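You operate a simulated robot arm through the tools that you are given. There is no shell and no other tool.

You run a simulated robot arm. Do the job below in one go: nothing can be reset, and whatever is moved stays where it is left.

JOB
Scan the monitor's three listed things in order with the orange scanner, dock it, press SEND.
Fine: the packet is a blue one; move none of them, scan nothing else.

It is judged by the outcome, as a careful person would: the job done as asked, and still so three seconds after it is handed in. It fails if anything else is knocked over, pushed out of place, dropped, spilled or broken.

ROBOT AND FRAMES
A 7-joint arm with a two-finger parallel gripper, fixed in place. Base frame: the origin is on the floor under the middle of its stand, x ahead of it, y to its left, z up; the work surface is at about z = 88. Lengths are in cm, angles in degrees, forces in N, time in s.
It reaches about 147.9 cm from its shoulder. Its first joint turns from -166.0 to 166.0 degrees. Payload 4.4 kg.
The tool frame sits at the grasp point between the pads (the TCP): z along the fingers, y along the line on which they close. The tips reach 2.3 cm beyond it. Largest opening 9.4 cm; finger width 3.8, thickness 1; the body of the gripper, 5.4 by 9.6 cm, starts 3.9 cm behind the TCP.
Orientation is that of the tool frame in the base frame, as a unit quaternion [w, x, y, z]. With the fingers straight down and closing along the base's y, the tool's x points along the base's -x, its y along +y and its z along -z.

CONTROLS
- The arm moves only by the tool move_arm. Its argument "rows" is a list of rows, each an object (a shift or turn left out is 0, a gripper value left out holds the last) with "slide": the shift along the tool's x, y, z in cm, a list of three; "rot": the turn, a rotation vector about the tool's x, y, z in degrees, a list of three. In form: [{"slide": [x, y, z], "rot": [rx, ry, rz]}, ...]. A call has 1 to 20 rows; each row is the pose to reach, as a shift and turn from the pose commanded when the call began, along the tool's axes at that moment. "grip" is the opening, from 0 (shut) to 1 (fully open), set as the call begins (left out, the last holds). A row lasts 0.2 s, in which the tool goes at most 5 cm and 8.6 degrees; a call with a longer step from one row to the next is refused whole, and so is a gripper value outside its range. Where a pose cannot be reached the arm comes as near as it can. A force on the tool above 40 N (or 10 N above the force at the start of the call, whichever is more), or a blocked arm, ends the call early, and 0.2 s more pass. The fingers move at their own pace (about 7.2 cm/s each) and stop on an object; they squeeze with about 41 N. The grip force told is the motor's: it shows also when the fingers shut on nothing. Time passes only in rows, and 0.2 s behind the last, so rows that repeat a pose let the fingers close. It gives the time, the measured TCP pose, the force on the tool (base axes), the opening and the grip force at its end, in the units of the frame above (readings bear some noise), with the torque about the TCP (base axes, N m) and any sound that the robot's microphone picked up.
- Cameras (640 x 400 px; columns grow to the right, rows downward): "scene" is fixed at [5.09, 65.01, 157.85]; the picture's right is [0.21, -0.98, 0.00], its down [-0.76, -0.16, -0.63] and it looks along [0.62, 0.13, -0.77] (base axes); focal length 230 px, centre (320, 200). "wrist" rides on the gripper at [8.6, 1.6, -7.4] in the tool frame; the picture's right is [-0.18, 0.98, 0.00], its down [-0.58, -0.11, -0.81] and it looks along [-0.79, -0.15, 0.59] (tool axes); focal length 243 px, centre (320, 200). There is no depth. A picture from a camera that has moved, and an enlarged one, comes with that camera's place and axes in the base frame and with its lens.
- grab_frame(camera): a new picture of that camera. No time passes.
- enlarge(camera, box): a new picture of the part [left, top, right, bottom] of that camera's present view, enlarged. No time passes.
- hand_in(): hands the job in; it is judged then, once.

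Nothing tells you positions but the pictures and the camera data. Unless the task says otherwise, let go and move clear before handing in.

The tools are called after "Request:" as a command line: name --argument value ..., lists and objects as JSON in quotes. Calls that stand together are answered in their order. move_arm: Moves the arm, as the interface text tells. Its arguments: {"type":"object","properties":{"rows":{"type":"array"},"grip":{"type":"number"}},"required":["rows"]} The other tools are called the same way: grab_frame (camera) takes a picture; enlarge (camera, box) takes an enlarged picture of a part of a camera's view; hand_in () hands the job in.

At the start:

```text
time: 0.0
tcp_pos: [71.87, 18.89, 125.36]
ee_rot: [0.0, 0.0, 1.0, 0.001]
contact_force: [0.5, -0.3, 0.4]
ft_torque: [0.06, -0.02, 0.02]
width: 9.38
grip_force: 0.0
```

scene: 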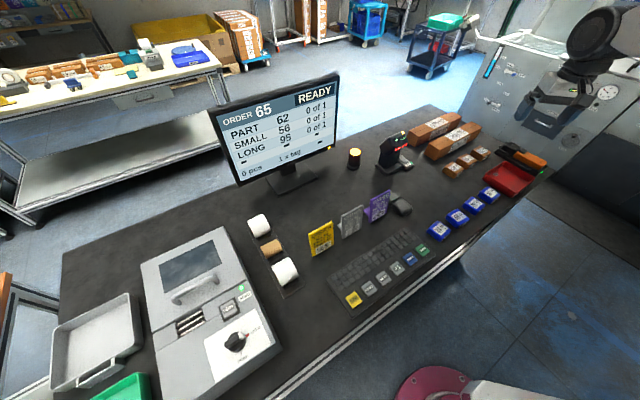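
wrist: 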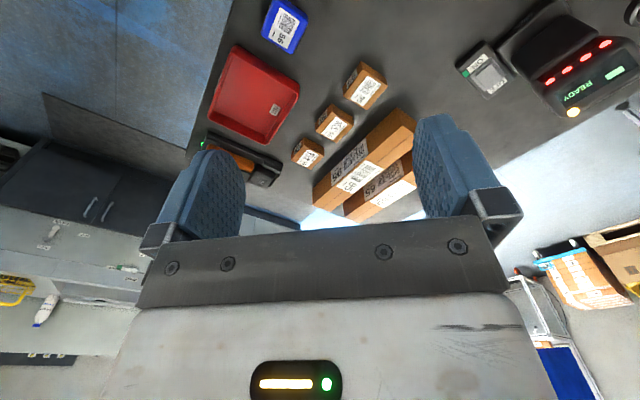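

I see a desk with a monitor listing PART 62, SMALL 56, LONG 95, with blue packets, small boxes, long boxes, and an orange scanner near a red tray. I'll enlarge the views to read the details.

Request:
enlarge --camera "scene" --box '[200, 70, 350, 190]'

Request:
enlarge --camera "scene" --box '[400, 90, 560, 190]'

Request:
enlarge --camera "scene" --box '[400, 170, 520, 260]'

Request:
enlarge --camera "scene" --box '[300, 180, 440, 320]'

Request:
enlarge --camera "wrist" --box '[180, 0, 440, 230]'

Request:
enlarge --camera "scene" --box '[330, 110, 430, 200]'

```text
3.33 times, centred on (275, 130) of scene
camera zoom: at [5.09, 65.01, 157.85], right [0.21, -0.98, 0.0], down [-0.76, -0.16, -0.63], along [0.62, 0.13, -0.77], focal length 767 px, centre (470, 433)
```

zoom: 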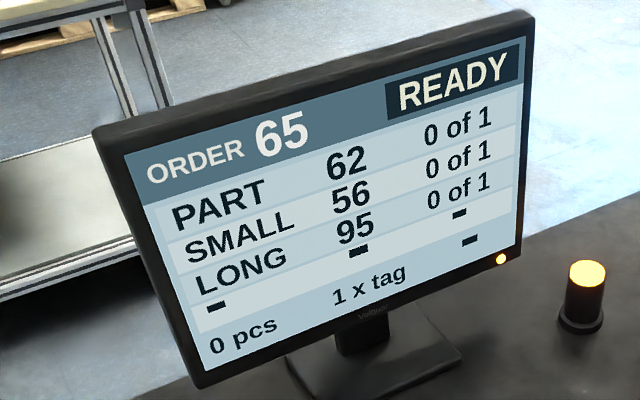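

```text
4.00 times, centred on (480, 140) of scene
camera zoom: at [5.09, 65.01, 157.85], right [0.21, -0.98, 0.0], down [-0.76, -0.16, -0.63], along [0.62, 0.13, -0.77], focal length 921 px, centre (-320, 440)
```

zoom: 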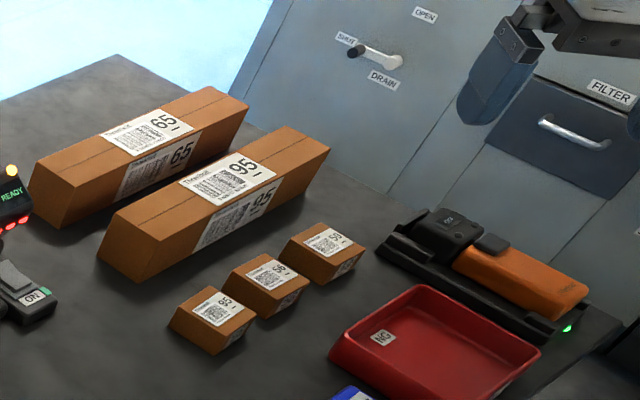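

```text
4.44 times, centred on (460, 215) of scene
camera zoom: at [5.09, 65.01, 157.85], right [0.21, -0.98, 0.0], down [-0.76, -0.16, -0.63], along [0.62, 0.13, -0.77], focal length 1023 px, centre (-302, 133)
```

zoom: 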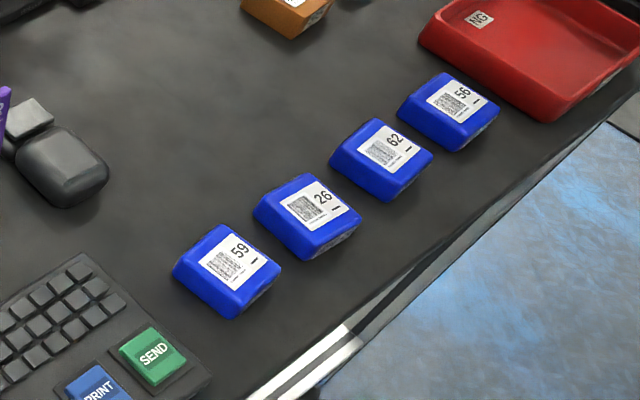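

```text
2.86 times, centred on (370, 250) of scene
camera zoom: at [5.09, 65.01, 157.85], right [0.21, -0.98, 0.0], down [-0.76, -0.16, -0.63], along [0.62, 0.13, -0.77], focal length 658 px, centre (177, 57)
```

zoom: 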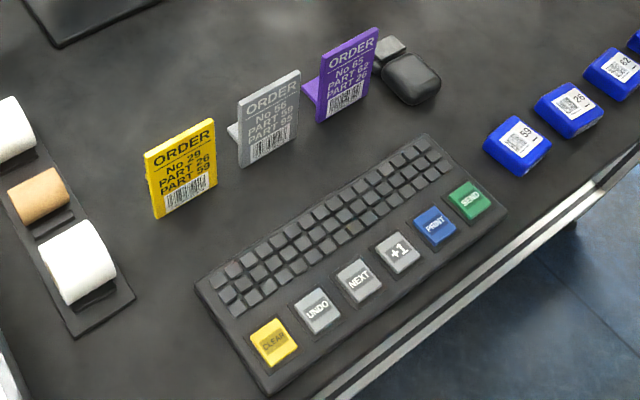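

```text
1.74 times, centred on (310, 115) of wrist
camera zoom: at [63.23, 20.52, 132.9], right [0.18, 0.98, 0.0], down [0.58, -0.11, 0.81], along [0.79, -0.15, -0.59], focal length 422 px, centre (337, 348)
```

zoom: 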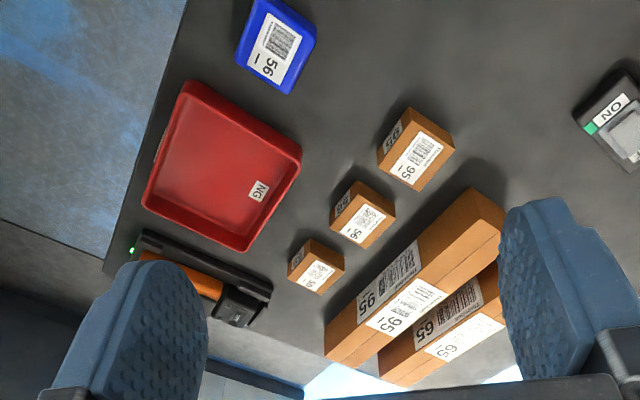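

```text
4.44 times, centred on (380, 155) of scene
camera zoom: at [5.09, 65.01, 157.85], right [0.21, -0.98, 0.0], down [-0.76, -0.16, -0.63], along [0.62, 0.13, -0.77], focal length 1023 px, centre (53, 400)
```

zoom: 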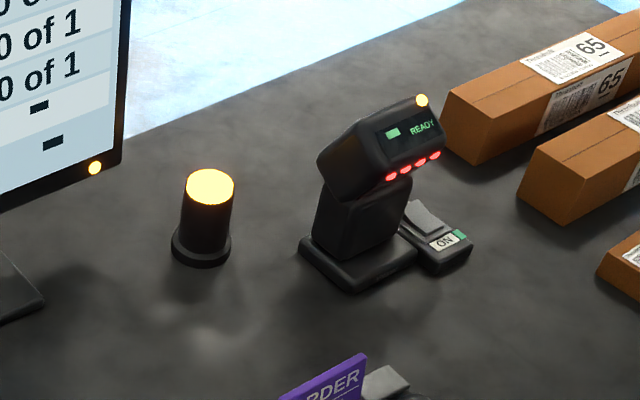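

The scanner sits in a dock behind the red tray, and the 62 packet, the small 56 box and the long 95 box look identifiable. I'll move the wrist camera closer to the scanner to see its shape, trigger and window.

Request:
move_arm --rows '[{"slide": [-2, -3.1, 1.5]}, {"slide": [-4, -6.2, 3]}, {"slide": [-6, -9.3, 4.5]}, {"slide": [-8, -12.4, 6]}, {"slide": [-10, -15.5, 7.5]}, {"slide": [-12, -18.6, 9]}, {"slide": [-13, -22, 11]}, {"slide": [-14, -25, 13]}]' --grip 1

Request:
grab_frame --camera "wrist"

Request:
grab_frame --camera "scene"

```text
time: 1.8
tcp_pos: [85.8, -6.21, 112.3]
ee_rot: [0.001, 0.0, 1.0, 0.0]
contact_force: [0.3, -0.4, 1.3]
ft_torque: [0.04, 0.0, -0.02]
width: 9.39
grip_force: 0.1
```

```text
taken
camera wrist: at [77.27, -4.5, 119.86], right [0.18, 0.98, 0.0], down [0.58, -0.11, 0.81], along [0.79, -0.15, -0.59], focal length 243 px, centre (320, 200)
```

wrist: 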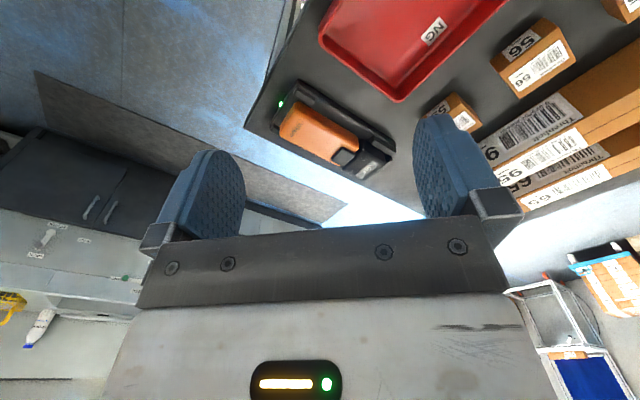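

```text
taken
```

scene: 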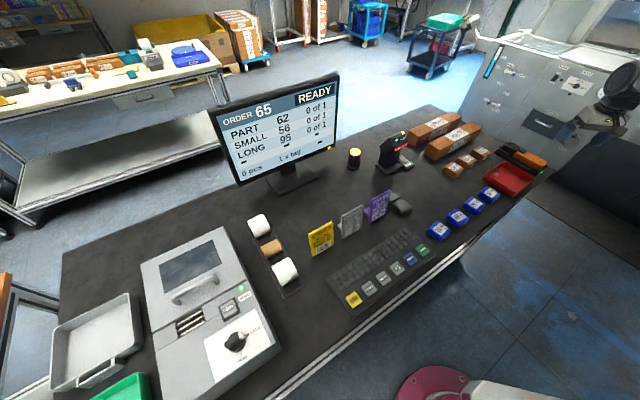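

Request:
enlarge --camera "wrist" --box '[240, 60, 420, 200]'

Request:
enlarge --camera "wrist" --box '[400, 0, 640, 220]'

Request:
enlarge --camera "scene" --box '[490, 130, 560, 185]'

Request:
enlarge --camera "scene" --box '[430, 135, 500, 185]'

```text
2.86 times, centred on (330, 130) of wrist
camera zoom: at [77.27, -4.5, 119.86], right [0.18, 0.98, 0.0], down [0.58, -0.11, 0.81], along [0.79, -0.15, -0.59], focal length 693 px, centre (291, 400)
```

zoom: 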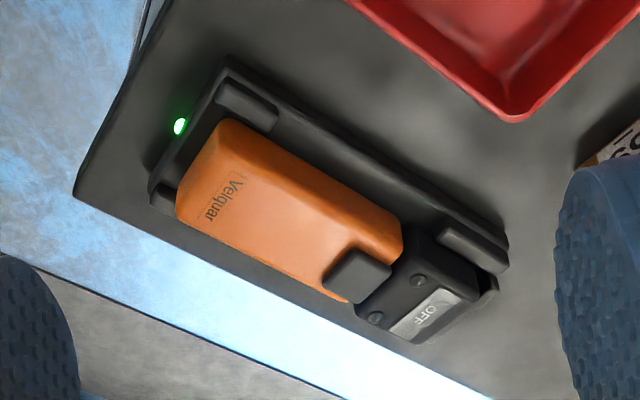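

```text
1.82 times, centred on (520, 110) of wrist
camera zoom: at [77.27, -4.5, 119.86], right [0.18, 0.98, 0.0], down [0.58, -0.11, 0.81], along [0.79, -0.15, -0.59], focal length 441 px, centre (-44, 364)
```

zoom: 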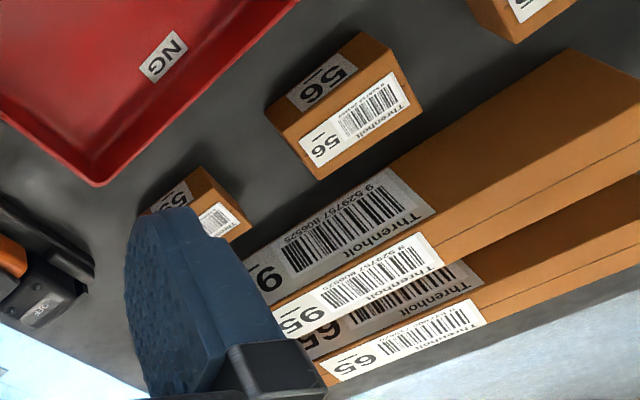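

```text
7.27 times, centred on (525, 158) of scene
camera zoom: at [5.09, 65.01, 157.85], right [0.21, -0.98, 0.0], down [-0.76, -0.16, -0.63], along [0.62, 0.13, -0.77], focal length 1674 px, centre (-1171, 509)
```

zoom: 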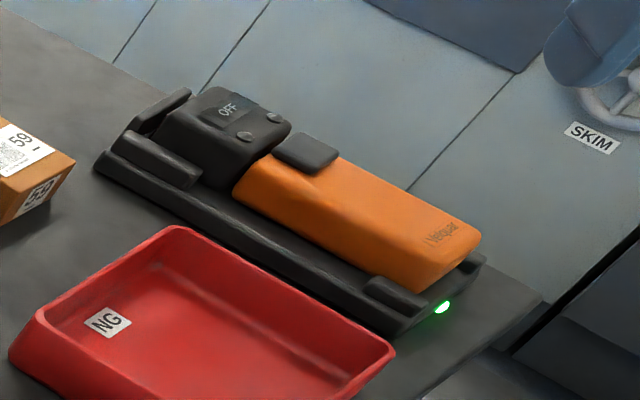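

```text
8.00 times, centred on (465, 160) of scene
camera zoom: at [5.09, 65.01, 157.85], right [0.21, -0.98, 0.0], down [-0.76, -0.16, -0.63], along [0.62, 0.13, -0.77], focal length 1842 px, centre (-840, 520)
```

zoom: 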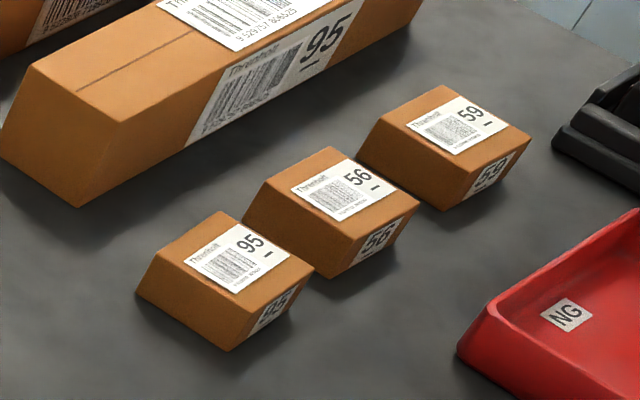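

The scanner lies in a cradle with an "OFF" display and a black button slab on top. I'm going in for a closer look at its shape before planning the grip.

Request:
move_arm --rows '[{"slide": [-2.5, 0, 2.5]}, {"slide": [-5, 0, 5]}, {"slide": [-6.5, 0, 8]}, {"slide": [-7, 0, 10]}]'

Request:
grab_frame --camera "wrist"

Request:
enlarge --camera "wrist" --box '[220, 80, 440, 220]'

```text
time: 2.8
tcp_pos: [92.86, -6.18, 102.39]
ee_rot: [0.001, 0.0, 1.0, 0.0]
contact_force: [0.5, -0.6, 0.1]
ft_torque: [-0.02, -0.01, 0.0]
width: 9.39
grip_force: 0.1
```

```text
taken
camera wrist: at [84.3, -4.57, 109.93], right [0.18, 0.98, 0.0], down [0.58, -0.11, 0.81], along [0.79, -0.15, -0.59], focal length 243 px, centre (320, 200)
```

wrist: 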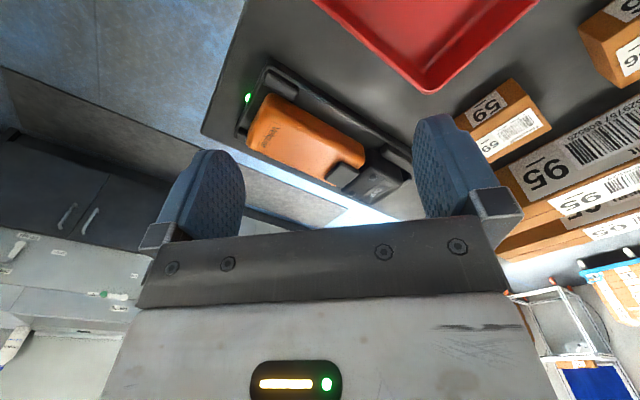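

```text
2.86 times, centred on (330, 150) of wrist
camera zoom: at [84.3, -4.57, 109.93], right [0.18, 0.98, 0.0], down [0.58, -0.11, 0.81], along [0.79, -0.15, -0.59], focal length 693 px, centre (291, 343)
```

zoom: 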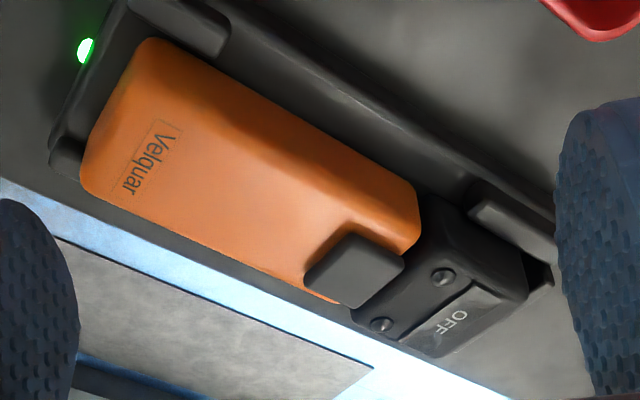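

The handle runs roughly from (105,-1) to (97,-14). I'll turn the gripper about the vertical to align with the handle and view the scanner from its tail end.

Request:
move_arm --rows '[{"slide": [-0.3, -1, -0.2], "rot": [0, 0, -8.3]}, {"slide": [-0.6, -2, -0.4], "rot": [0, 0, -16.6]}, {"slide": [-0.9, -3, -0.6], "rot": [0, 0, -24.9]}, {"slide": [-1.2, -4, -0.8], "rot": [0, 0, -33.2]}, {"slide": [-1.5, -5, -1.0], "rot": [0, 0, -41.5]}, {"slide": [-1.8, -6, -1.3], "rot": [0, 0, -50]}, {"slide": [-2, -7, -1.6], "rot": [0, 0, -58.5]}]'

Request:
grab_frame --camera "wrist"

Request:
grab_frame --camera "scene"

```text
time: 4.4
tcp_pos: [94.72, -13.13, 104.04]
ee_rot: [-0.001, -0.489, 0.872, 0.0]
contact_force: [0.3, -0.1, 0.0]
ft_torque: [0.04, 0.0, -0.02]
width: 9.41
grip_force: 0.1
```

```text
taken
camera wrist: at [88.96, -19.68, 111.54], right [-0.74, 0.67, 0.0], down [0.4, 0.44, 0.81], along [0.54, 0.6, -0.59], focal length 243 px, centre (320, 200)
```

wrist: 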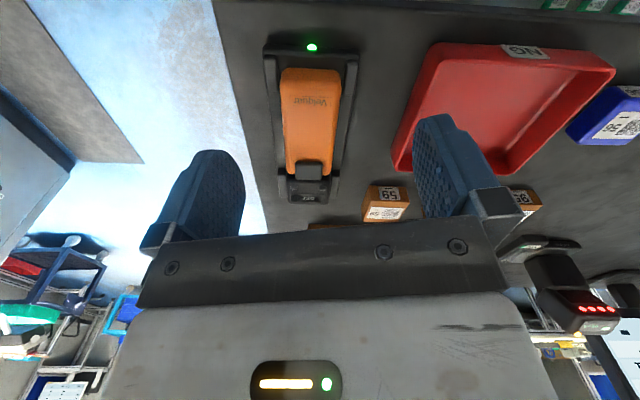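

```text
taken
```

scene: 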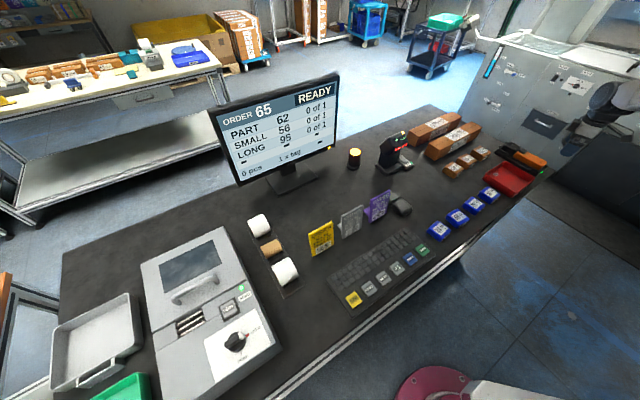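

Request:
enlarge --camera "wrist" --box '[230, 30, 400, 220]'

Request:
enlarge --camera "wrist" --box '[260, 120, 360, 215]'

```text
2.11 times, centred on (315, 125) of wrist
camera zoom: at [88.96, -19.68, 111.54], right [-0.74, 0.67, 0.0], down [0.4, 0.44, 0.81], along [0.54, 0.6, -0.59], focal length 511 px, centre (330, 358)
```

zoom: 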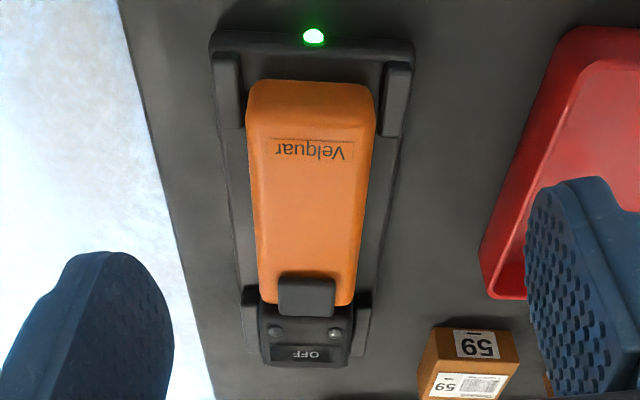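

```text
4.21 times, centred on (310, 168) of wrist
camera zoom: at [88.96, -19.68, 111.54], right [-0.74, 0.67, 0.0], down [0.4, 0.44, 0.81], along [0.54, 0.6, -0.59], focal length 1022 px, centre (362, 337)
```

zoom: 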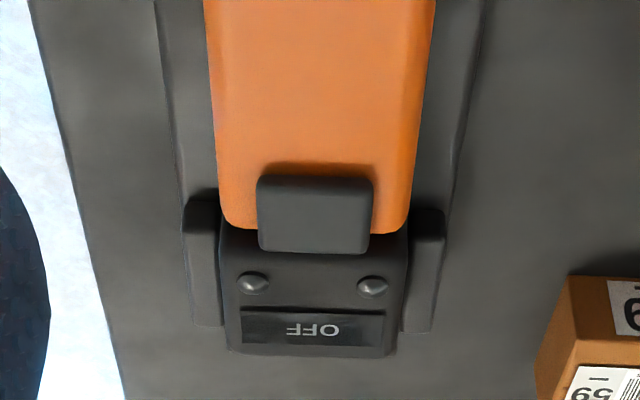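

The dock axis turns out to be about 47° in the base frame, with the handle top at z≈92.6 and the handle about 5 cm wide. I'll hover above the middle of the handle with the yaw corrected and look again.

Request:
move_arm --rows '[{"slide": [-2.2, -0.8, 1], "rot": [0, 0, 5.7]}, {"slide": [-4.4, -1.6, 2], "rot": [0, 0, 11.5]}, {"slide": [-6.43, -2.28, 3], "rot": [0, 0, 11.5]}]'

Request:
grab_frame --camera "wrist"

Request:
enlarge --camera "wrist" --box '[220, 0, 420, 210]'

Request:
enlarge --camera "scene" --box '[490, 100, 590, 190]'

```text
time: 5.2
tcp_pos: [100.12, -8.87, 101.02]
ee_rot: [0.0, -0.398, 0.917, -0.001]
contact_force: [-1.0, 0.0, 0.7]
ft_torque: [-0.04, -0.01, 0.0]
width: 9.39
grip_force: 0.0
```

```text
taken
camera wrist: at [93.05, -14.03, 108.53], right [-0.59, 0.81, 0.0], down [0.48, 0.35, 0.81], along [0.65, 0.48, -0.59], focal length 243 px, centre (320, 200)
```

wrist: 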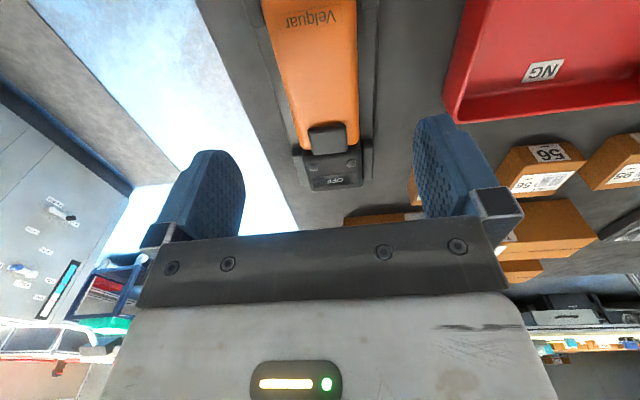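

```text
1.90 times, centred on (320, 105) of wrist
camera zoom: at [93.05, -14.03, 108.53], right [-0.59, 0.81, 0.0], down [0.48, 0.35, 0.81], along [0.65, 0.48, -0.59], focal length 462 px, centre (320, 381)
```

zoom: 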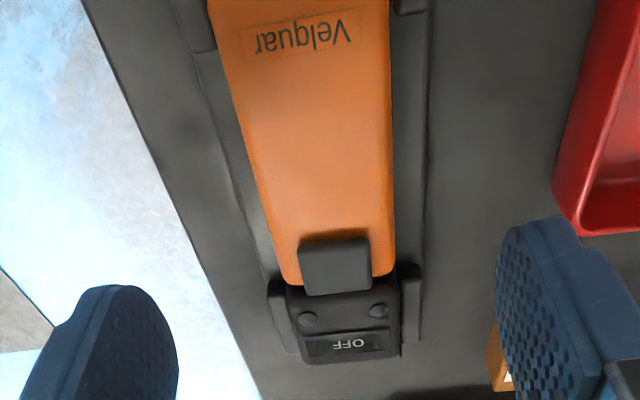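

```text
4.44 times, centred on (540, 145) of scene
camera zoom: at [5.09, 65.01, 157.85], right [0.21, -0.98, 0.0], down [-0.76, -0.16, -0.63], along [0.62, 0.13, -0.77], focal length 1023 px, centre (-658, 444)
```

zoom: 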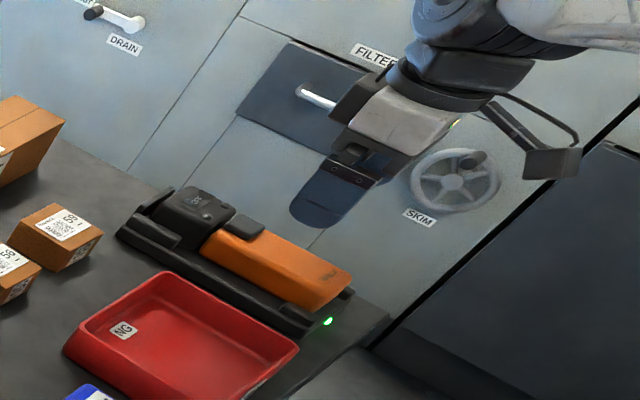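

The scanner axis is at about 44.5°, and I take the grip point on the orange handle as (100.6, -8.2). I'll align, lower with the fingers straddling the handle above the dock base, and check before closing.

Request:
move_arm --rows '[{"slide": [-0.82, 0.1, 1], "rot": [0, 0, 2.4]}, {"slide": [-0.82, 0.1, 3], "rot": [0, 0, 2.4]}, {"slide": [-0.82, 0.1, 5], "rot": [0, 0, 2.4]}]'

Request:
grab_frame --camera "wrist"

Request:
enlarge --camera "scene" --box '[490, 100, 590, 190]'

```text
time: 6.0
tcp_pos: [100.68, -8.13, 96.13]
ee_rot: [0.0, -0.38, 0.925, 0.0]
contact_force: [0.3, -0.4, 0.2]
ft_torque: [-0.01, 0.01, 0.02]
width: 9.37
grip_force: 0.1
```

```text
taken
camera wrist: at [93.41, -13.05, 103.55], right [-0.56, 0.83, 0.0], down [0.49, 0.33, 0.81], along [0.67, 0.45, -0.59], focal length 243 px, centre (320, 200)
```

wrist: 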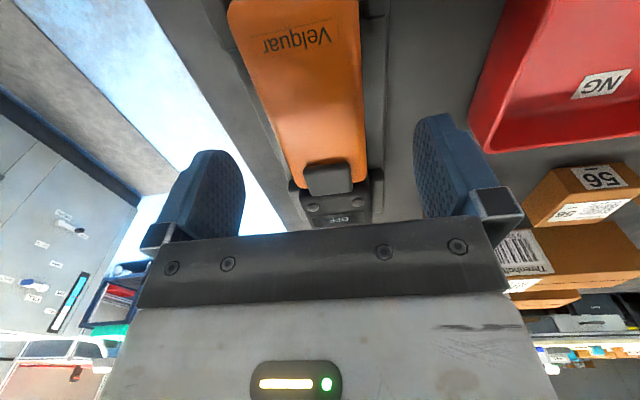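

```text
4.44 times, centred on (540, 145) of scene
camera zoom: at [5.09, 65.01, 157.85], right [0.21, -0.98, 0.0], down [-0.76, -0.16, -0.63], along [0.62, 0.13, -0.77], focal length 1023 px, centre (-658, 444)
```

zoom: 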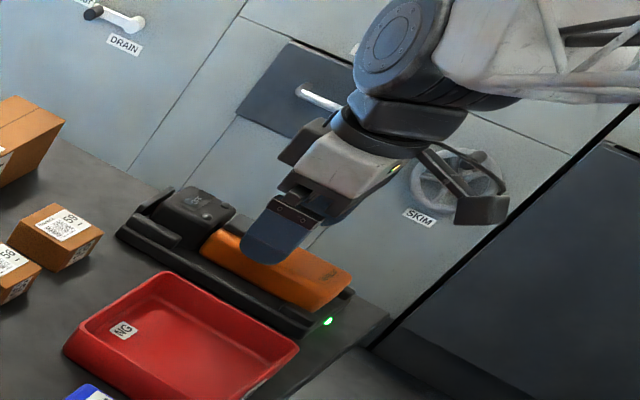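

The handle is centred between the fingers and the button is clear of the palm. I'll descend to about z=92.3 and then close.

Request:
move_arm --rows '[{"slide": [0, 0, 1.5]}, {"slide": [0, 0, 2.8]}, {"slide": [0, 0, 3.8]}, {"slide": [0, 0, 3.8]}]'

Request:
enlarge --camera "scene" --box '[500, 120, 570, 180]'

Request:
grab_frame --camera "wrist"

```text
time: 7.0
tcp_pos: [100.62, -8.19, 92.15]
ee_rot: [0.0, -0.38, 0.925, 0.0]
contact_force: [-0.6, -0.5, 0.3]
ft_torque: [0.03, -0.06, -0.01]
width: 9.38
grip_force: 0.0
```

```text
6.67 times, centred on (535, 150) of scene
camera zoom: at [5.09, 65.01, 157.85], right [0.21, -0.98, 0.0], down [-0.76, -0.16, -0.63], along [0.62, 0.13, -0.77], focal length 1535 px, centre (-1113, 533)
```

zoom: 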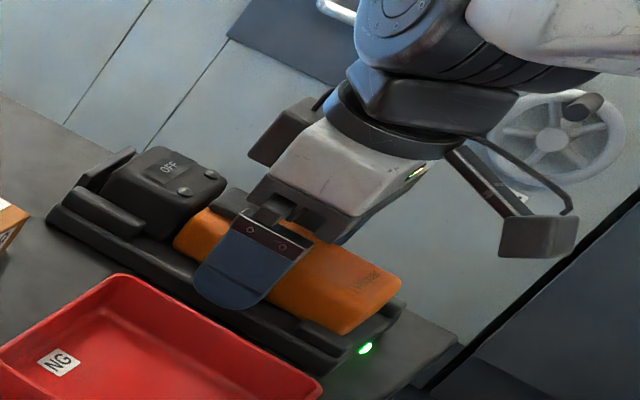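

```text
taken
camera wrist: at [93.4, -13.06, 99.72], right [-0.56, 0.83, 0.0], down [0.49, 0.33, 0.81], along [0.67, 0.45, -0.59], focal length 243 px, centre (320, 200)
```

wrist: 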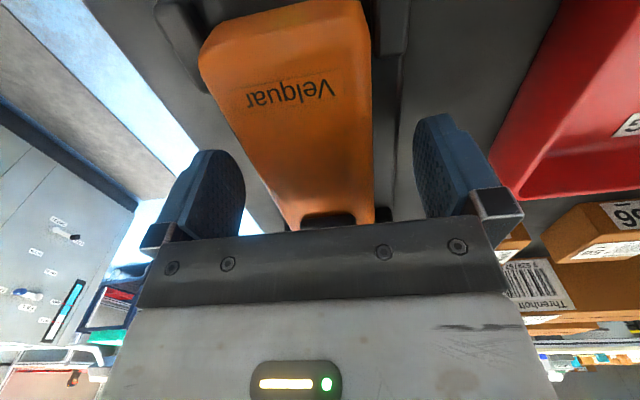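

The fingers straddle the handle without contact. Closing now.

Request:
move_arm --rows '[{"slide": [0, 0, 0]}, {"slide": [0, 0, 0]}, {"slide": [0, 0, 0]}, {"slide": [0, 0, 0]}, {"slide": [0, 0, 0]}]' --grip 0

Request:
enlarge --camera "scene" --box '[500, 120, 570, 180]'

Request:
enlarge --camera "scene" --box '[200, 70, 350, 190]'

```text
time: 8.2
tcp_pos: [100.66, -8.14, 92.07]
ee_rot: [0.0, -0.379, 0.925, 0.0]
contact_force: [-0.4, 0.3, 0.4]
ft_torque: [0.03, -0.12, 0.03]
width: 5.15
grip_force: 41.0
```

```text
6.67 times, centred on (535, 150) of scene
camera zoom: at [5.09, 65.01, 157.85], right [0.21, -0.98, 0.0], down [-0.76, -0.16, -0.63], along [0.62, 0.13, -0.77], focal length 1535 px, centre (-1113, 533)
```

zoom: 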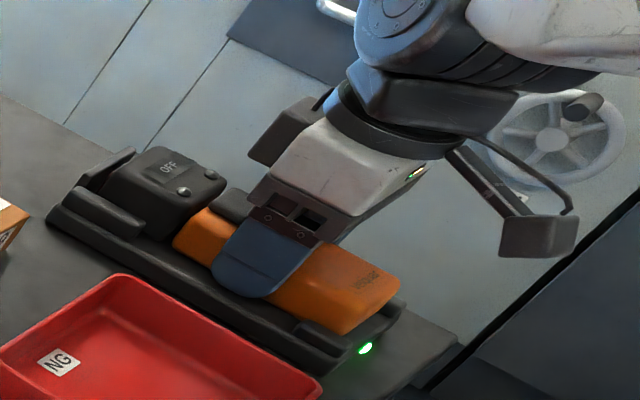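

```text
3.33 times, centred on (275, 130) of scene
camera zoom: at [5.09, 65.01, 157.85], right [0.21, -0.98, 0.0], down [-0.76, -0.16, -0.63], along [0.62, 0.13, -0.77], focal length 767 px, centre (470, 433)
```

zoom: 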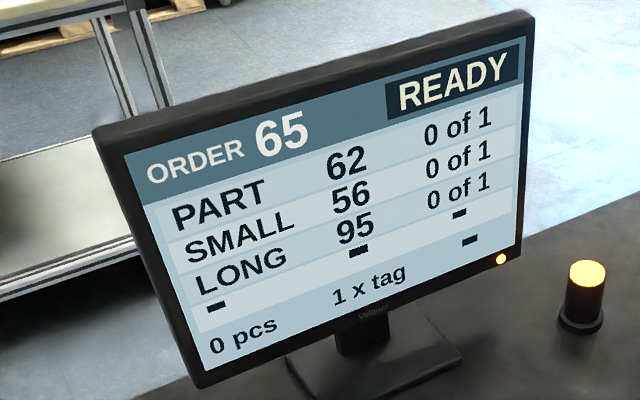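

Gripped at 5.15 cm; the docked pose is TCP (100.65, -8.16, 92.1). I'll lift straight up and check the display.

Request:
move_arm --rows '[{"slide": [0, 0, -1]}, {"slide": [0, 0, -2.5]}, {"slide": [0, 0, -5]}, {"slide": [0, 0, -8]}, {"slide": [0, 0, -12]}]'

Request:
enlarge --camera "scene" --box '[490, 90, 590, 190]'

Request:
grab_frame --camera "wrist"

Request:
grab_frame --camera "scene"

```text
time: 9.4
tcp_pos: [100.41, -8.23, 103.99]
ee_rot: [-0.001, -0.38, 0.925, 0.0]
contact_force: [-0.5, -0.3, -0.7]
ft_torque: [-0.05, 0.01, 0.01]
width: 0.0
grip_force: 40.9
```

```text
4.00 times, centred on (540, 140) of scene
camera zoom: at [5.09, 65.01, 157.85], right [0.21, -0.98, 0.0], down [-0.76, -0.16, -0.63], along [0.62, 0.13, -0.77], focal length 921 px, centre (-560, 440)
```

zoom: 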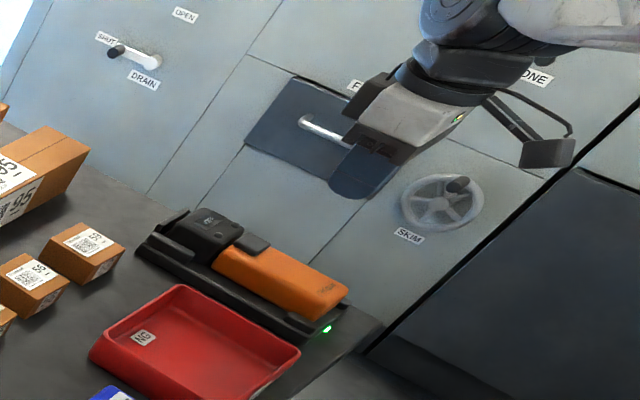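

```text
taken
camera wrist: at [93.3, -13.05, 111.63], right [-0.56, 0.83, 0.0], down [0.49, 0.33, 0.81], along [0.67, 0.45, -0.59], focal length 243 px, centre (320, 200)
```

wrist: 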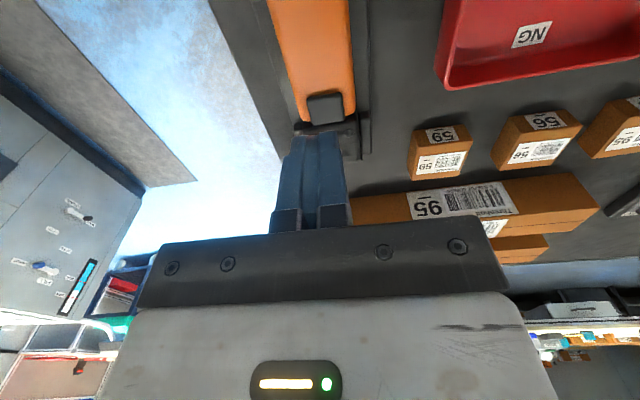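

```text
taken
```

scene: 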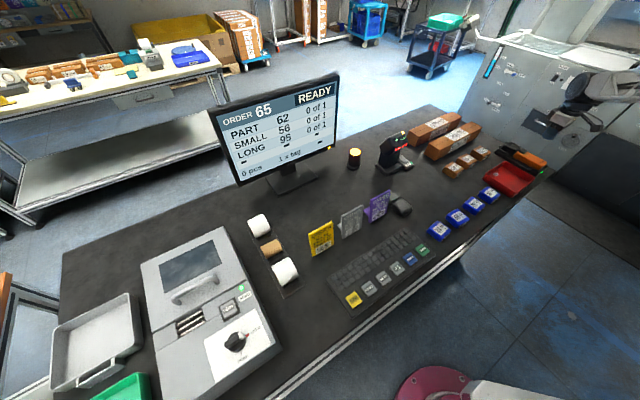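

The scanner slipped out of the grip: the fingers closed to 0 and the scanner still seems to be in its dock. I'll check closely whether it shifted before trying a deeper grip.

Request:
enlarge --camera "wrist" --box '[200, 0, 400, 200]'

Request:
enlarge --camera "scene" --box '[495, 135, 555, 180]'

```text
2.00 times, centred on (300, 100) of wrist
camera zoom: at [93.3, -13.05, 111.63], right [-0.56, 0.83, 0.0], down [0.49, 0.33, 0.81], along [0.67, 0.45, -0.59], focal length 485 px, centre (360, 400)
```

zoom: 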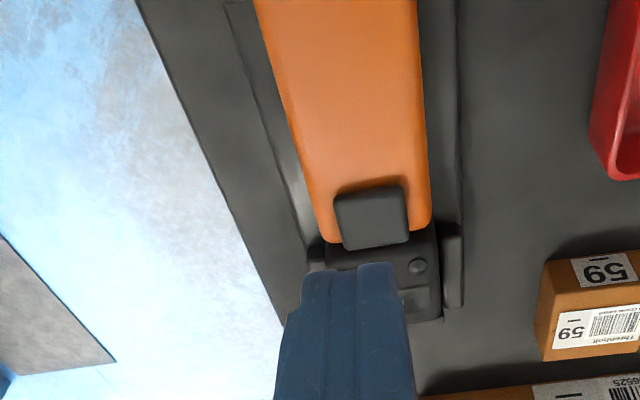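

```text
8.89 times, centred on (525, 158) of scene
camera zoom: at [5.09, 65.01, 157.85], right [0.21, -0.98, 0.0], down [-0.76, -0.16, -0.63], along [0.62, 0.13, -0.77], focal length 2046 px, centre (-1502, 578)
```

zoom: 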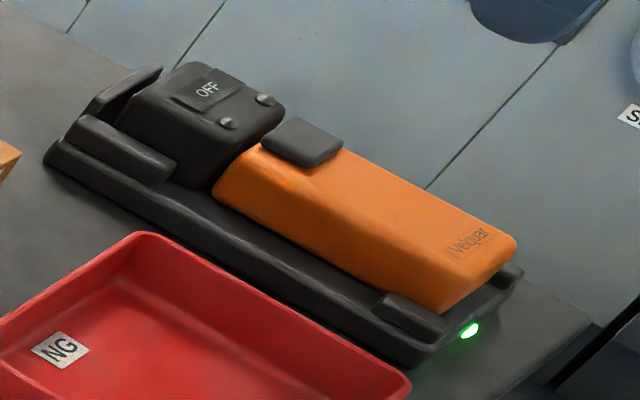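

The scanner is unmoved in its dock, so the grip was probably too shallow on the rounded sides. I'll reopen to about 6.6 cm and come down lower, in small steps while watching the force.

Request:
move_arm --rows '[{"slide": [0, 0, 0]}, {"slide": [0, 0, 0]}, {"slide": [0, 0, 0]}, {"slide": [0, 0, 3]}, {"slide": [0, 0, 6]}, {"slide": [0, 0, 8]}, {"slide": [0, 0, 8]}]' --grip 0.72

Request:
grab_frame --camera "wrist"

```text
time: 11.0
tcp_pos: [100.64, -8.17, 95.98]
ee_rot: [0.0, -0.379, 0.925, 0.0]
contact_force: [-0.2, 0.9, -0.3]
ft_torque: [-0.01, 0.01, -0.04]
width: 6.76
grip_force: 0.2
```

```text
taken
camera wrist: at [93.34, -13.04, 103.66], right [-0.56, 0.83, 0.0], down [0.49, 0.33, 0.81], along [0.67, 0.45, -0.59], focal length 243 px, centre (320, 200)
```

wrist: 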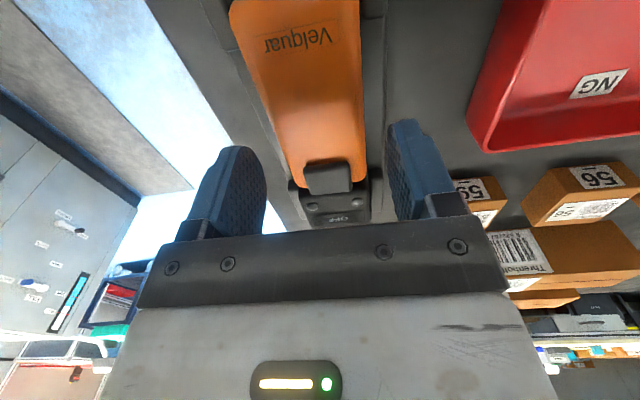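

The fingers are narrowed to 6.8 cm and centred. Lowering to z≈91.4 with force checks.

Request:
move_arm --rows '[{"slide": [0, 0, 2]}, {"slide": [0, 0, 3.5]}, {"slide": [0, 0, 4.2]}, {"slide": [0, 0, 4.6]}, {"slide": [0, 0, 4.6]}]'

```text
time: 12.3
tcp_pos: [100.63, -8.25, 91.93]
ee_rot: [0.001, -0.379, 0.925, -0.001]
contact_force: [-0.2, -1.2, 2.6]
ft_torque: [0.01, 0.09, 0.05]
width: 6.8
grip_force: 0.2
stopped in row 5: the force on the tool passed its limit at 42 N (the readings are from after the stop); the commanded pose is now the measured one
```

The finger tips touch the dock base at TCP z≈91.9, so that is the floor. I'll raise slightly, close firmly and lift very slowly while reading force and width.

Request:
move_arm --rows '[{"slide": [0, 0, -0.15]}, {"slide": [0, 0, -0.15]}]'

Request:
move_arm --rows '[{"slide": [0, 0, 0]}, {"slide": [0, 0, 0]}, {"slide": [0, 0, 0]}, {"slide": [0, 0, 0]}, {"slide": [0, 0, 0]}, {"slide": [0, 0, 0]}]' --grip 0

Request:
move_arm --rows '[{"slide": [0, 0, -0.1]}, {"slide": [0, 0, -0.2]}, {"slide": [0, 0, -0.3]}]'

Request:
enlarge --camera "scene" --box '[495, 135, 555, 180]'

```text
time: 12.9
tcp_pos: [100.77, -8.25, 91.98]
ee_rot: [0.001, -0.379, 0.925, -0.001]
contact_force: [-0.3, 0.3, 0.5]
ft_torque: [0.01, 0.01, -0.02]
width: 6.77
grip_force: 0.0
```

```text
time: 14.3
tcp_pos: [100.66, -8.26, 92.08]
ee_rot: [0.001, -0.38, 0.925, -0.001]
contact_force: [-0.5, 0.7, 3.1]
ft_torque: [0.06, 0.19, 0.06]
width: 5.15
grip_force: 41.2
```

```text
time: 15.1
tcp_pos: [100.65, -8.39, 92.24]
ee_rot: [0.002, -0.379, 0.925, -0.001]
contact_force: [1.1, -0.5, -2.5]
ft_torque: [-0.01, 0.07, -0.03]
width: 5.19
grip_force: 41.0
```

```text
8.89 times, centred on (525, 158) of scene
camera zoom: at [5.09, 65.01, 157.85], right [0.21, -0.98, 0.0], down [-0.76, -0.16, -0.63], along [0.62, 0.13, -0.77], focal length 2046 px, centre (-1502, 578)
```

zoom: 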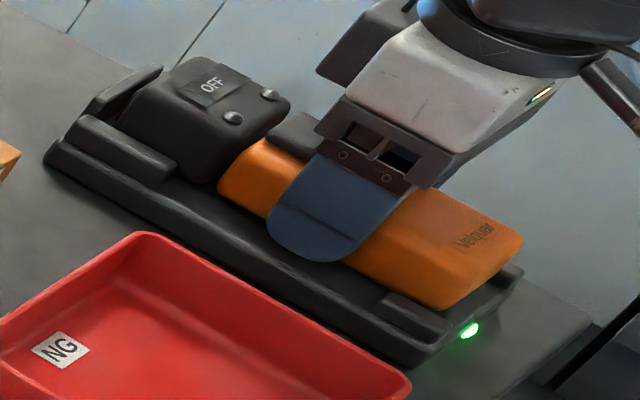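

The scanner followed the grip, with about 2.5 N of weight on the tool. I'll keep lifting slowly.

Request:
move_arm --rows '[{"slide": [0, 0, -0.15]}, {"slide": [0, 0, -0.3]}, {"slide": [0, 0, -0.45]}, {"slide": [0, 0, -0.6]}]'

Request:
enlarge --camera "scene" --box '[495, 135, 555, 180]'

```text
time: 16.1
tcp_pos: [100.74, -8.3, 92.91]
ee_rot: [0.001, -0.379, 0.925, -0.002]
contact_force: [0.2, -0.7, -3.1]
ft_torque: [-0.01, 0.03, -0.02]
width: 5.17
grip_force: 40.9
```

```text
8.89 times, centred on (525, 158) of scene
camera zoom: at [5.09, 65.01, 157.85], right [0.21, -0.98, 0.0], down [-0.76, -0.16, -0.63], along [0.62, 0.13, -0.77], focal length 2046 px, centre (-1502, 578)
```

zoom: 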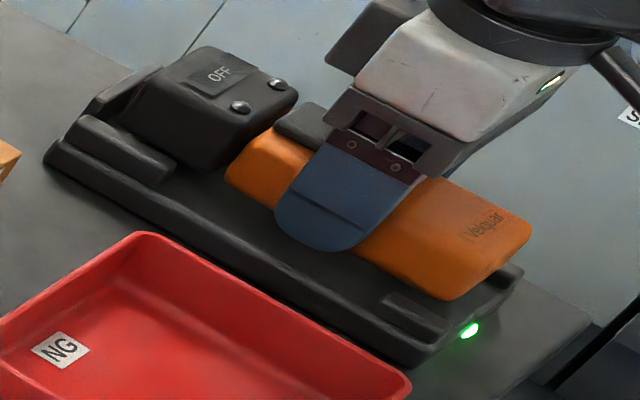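

It's rising with the gripper and holding. I'll continue gently to clear the dock.

Request:
move_arm --rows '[{"slide": [0, 0, -0.3]}, {"slide": [0, 0, -0.7]}, {"slide": [0, 0, -1.1]}, {"slide": [0, 0, -1.5]}, {"slide": [0, 0, -1.9]}, {"slide": [0, 0, -2.3]}, {"slide": [0, 0, -2.7]}, {"slide": [0, 0, -3.0]}]'

Request:
enlarge --camera "scene" --box '[490, 125, 560, 180]'

Request:
grab_frame --camera "scene"

Request:
grab_frame --camera "wrist"

```text
time: 17.9
tcp_pos: [100.68, -8.16, 95.93]
ee_rot: [0.002, -0.38, 0.925, -0.002]
contact_force: [-0.1, 0.2, -2.2]
ft_torque: [-0.08, 0.02, 0.01]
width: 5.17
grip_force: 41.2
```

```text
7.27 times, centred on (525, 152) of scene
camera zoom: at [5.09, 65.01, 157.85], right [0.21, -0.98, 0.0], down [-0.76, -0.16, -0.63], along [0.62, 0.13, -0.77], focal length 1674 px, centre (-1171, 546)
```

zoom: 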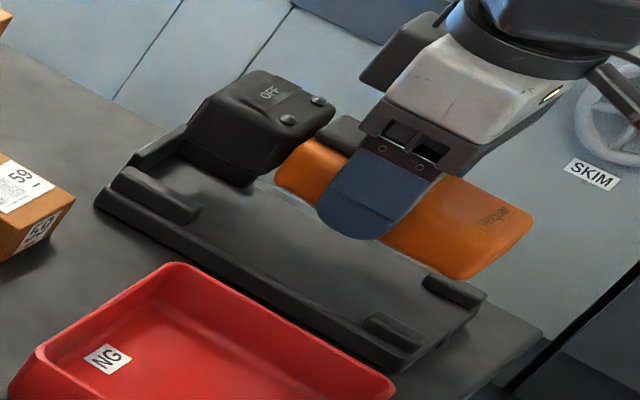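

```text
taken
```

scene: 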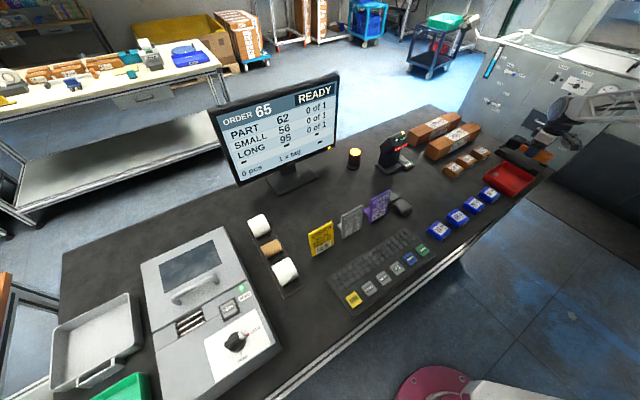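

```text
taken
camera wrist: at [93.42, -13.08, 103.44], right [-0.56, 0.83, 0.0], down [0.49, 0.33, 0.81], along [0.67, 0.45, -0.59], focal length 243 px, centre (320, 200)
```

wrist: 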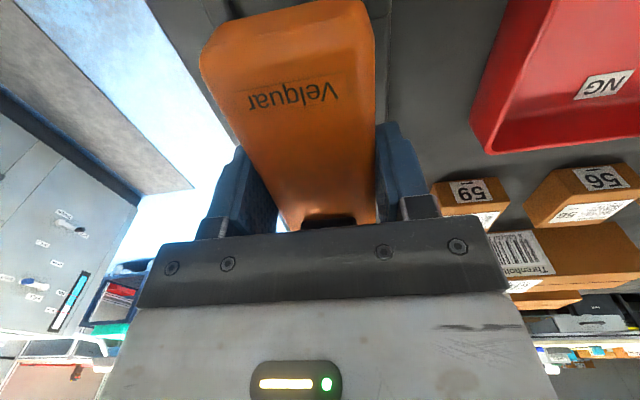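

The scanner is out of the dock (the dock LED went out) but its display still says OFF. I'll raise it and turn the head toward the scene camera to find its window and how the trigger works.

Request:
move_arm --rows '[{"slide": [0, 0, -0.5]}, {"slide": [0, 0, -1.2]}, {"slide": [0, 0, -2]}, {"slide": [0, 0, -3]}, {"slide": [0, 0, -4]}, {"slide": [0, 0, -5]}, {"slide": [0, 0, -6]}, {"slide": [0, 0, -7]}, {"slide": [0, 0, -8]}, {"slide": [0, 0, -9]}, {"slide": [0, 0, -10]}, {"slide": [0, 0, -11]}, {"slide": [0, 0, -12]}, {"slide": [0, 0, -13]}, {"slide": [0, 0, -14]}]'

Request:
move_arm --rows '[{"slide": [0, 0, 0], "rot": [0, 0, -3]}, {"rot": [0, 0, -9]}, {"rot": [0, 0, -16]}, {"rot": [0, 0, -24]}, {"rot": [0, 0, -32]}, {"rot": [0, 0, -40]}, {"rot": [0, 0, -48]}, {"rot": [0, 0, -56]}, {"rot": [0, 0, -64]}, {"rot": [0, 0, -72]}, {"rot": [0, 0, -80]}, {"rot": [0, 0, -86]}, {"rot": [0, 0, -90]}]'

Request:
grab_frame --camera "scene"

Request:
enlarge --camera "scene" --box '[500, 60, 620, 160]'

```text
time: 21.1
tcp_pos: [100.68, -8.27, 109.91]
ee_rot: [0.001, -0.38, 0.925, 0.0]
contact_force: [0.7, -0.2, -4.2]
ft_torque: [-0.04, 0.06, -0.01]
width: 5.17
grip_force: 40.8
```

```text
time: 23.9
tcp_pos: [100.6, -8.26, 109.92]
ee_rot: [0.0, 0.923, -0.386, 0.003]
contact_force: [0.1, 0.5, -2.5]
ft_torque: [-0.06, -0.06, 0.0]
width: 5.2
grip_force: 41.2
```

```text
taken
```

scene: 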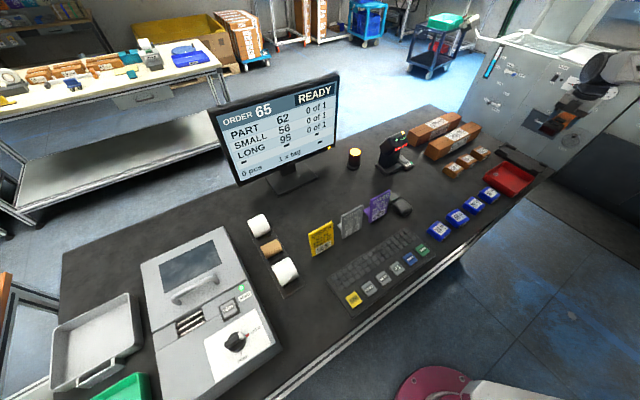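

```text
4.00 times, centred on (560, 110) of scene
camera zoom: at [5.09, 65.01, 157.85], right [0.21, -0.98, 0.0], down [-0.76, -0.16, -0.63], along [0.62, 0.13, -0.77], focal length 921 px, centre (-640, 560)
```

zoom: 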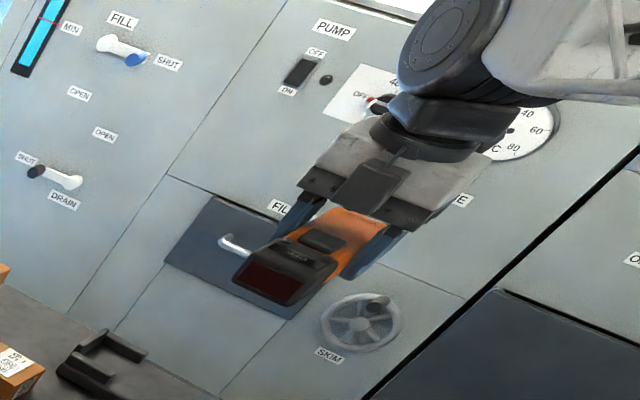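

Request:
enlarge --camera "scene" --box '[535, 90, 585, 140]'

Request:
grab_frame --camera "wrist"

```text
8.00 times, centred on (560, 115) of scene
camera zoom: at [5.09, 65.01, 157.85], right [0.21, -0.98, 0.0], down [-0.76, -0.16, -0.63], along [0.62, 0.13, -0.77], focal length 1842 px, centre (-1600, 880)
```

zoom: 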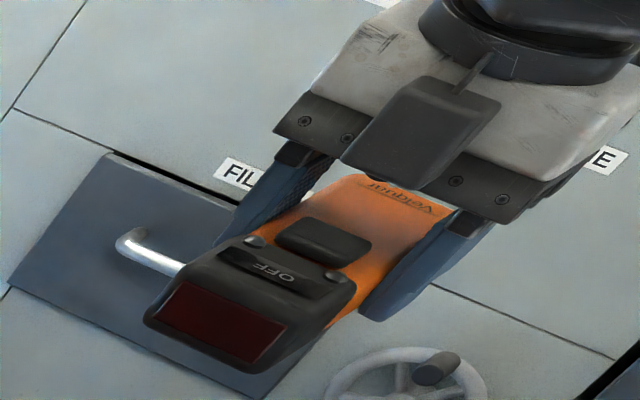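

```text
taken
camera wrist: at [105.61, -15.47, 117.49], right [-0.83, -0.56, 0.0], down [-0.33, 0.49, 0.8], along [-0.45, 0.67, -0.59], focal length 243 px, centre (320, 200)
```

wrist: 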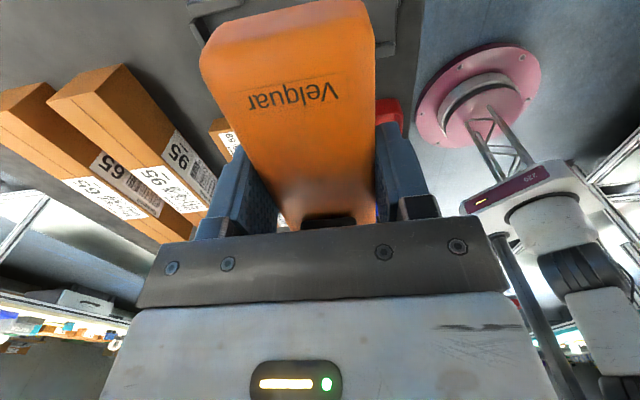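

The scanner's dark-red window is on the front face of the head, and a black trigger or button sits on top; it reads OFF. Before deciding how to switch it on, I'll inspect the other station devices and the empty dock for clues.

Request:
enlarge --camera "scene" --box '[370, 120, 420, 180]'

Request:
enlarge --camera "scene" --box '[490, 135, 560, 185]'

Request:
enlarge --camera "scene" --box '[300, 185, 400, 260]'

Request:
enlarge --camera "scene" --box '[330, 230, 440, 310]'

Request:
enlarge --camera "wrist" --box '[180, 0, 440, 240]'

```text
6.67 times, centred on (395, 150) of scene
camera zoom: at [5.09, 65.01, 157.85], right [0.21, -0.98, 0.0], down [-0.76, -0.16, -0.63], along [0.62, 0.13, -0.77], focal length 1535 px, centre (-180, 533)
```

zoom: 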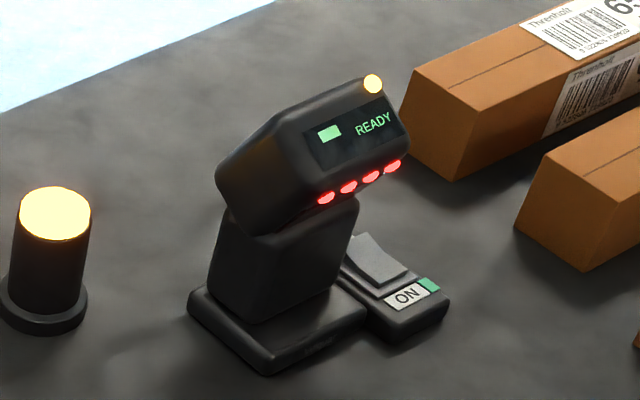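

```text
8.00 times, centred on (525, 160) of scene
camera zoom: at [5.09, 65.01, 157.85], right [0.21, -0.98, 0.0], down [-0.76, -0.16, -0.63], along [0.62, 0.13, -0.77], focal length 1842 px, centre (-1320, 520)
```

zoom: 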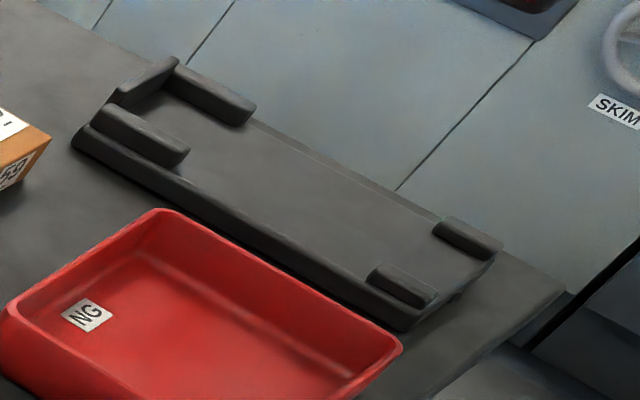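

```text
5.33 times, centred on (350, 222) of scene
camera zoom: at [5.09, 65.01, 157.85], right [0.21, -0.98, 0.0], down [-0.76, -0.16, -0.63], along [0.62, 0.13, -0.77], focal length 1228 px, centre (160, 80)
```

zoom: 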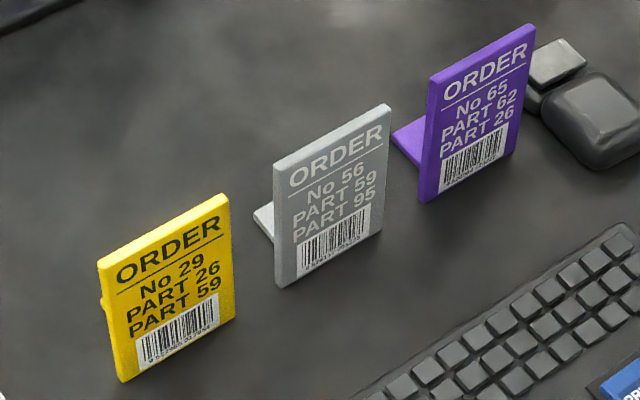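

```text
5.00 times, centred on (385, 270) of scene
camera zoom: at [5.09, 65.01, 157.85], right [0.21, -0.98, 0.0], down [-0.76, -0.16, -0.63], along [0.62, 0.13, -0.77], focal length 1151 px, centre (-5, -150)
```

zoom: 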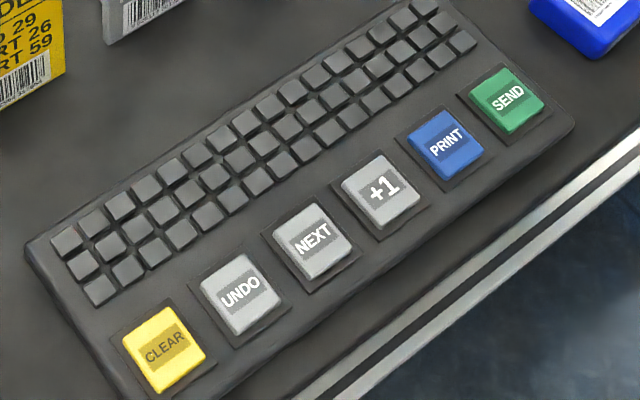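

```text
1.67 times, centred on (310, 120) of wrist
camera zoom: at [105.61, -15.47, 117.49], right [-0.83, -0.56, 0.0], down [-0.33, 0.49, 0.8], along [-0.45, 0.67, -0.59], focal length 404 px, centre (337, 333)
```

zoom: 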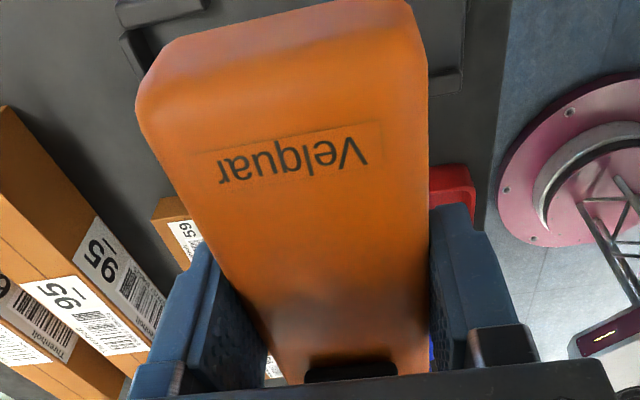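

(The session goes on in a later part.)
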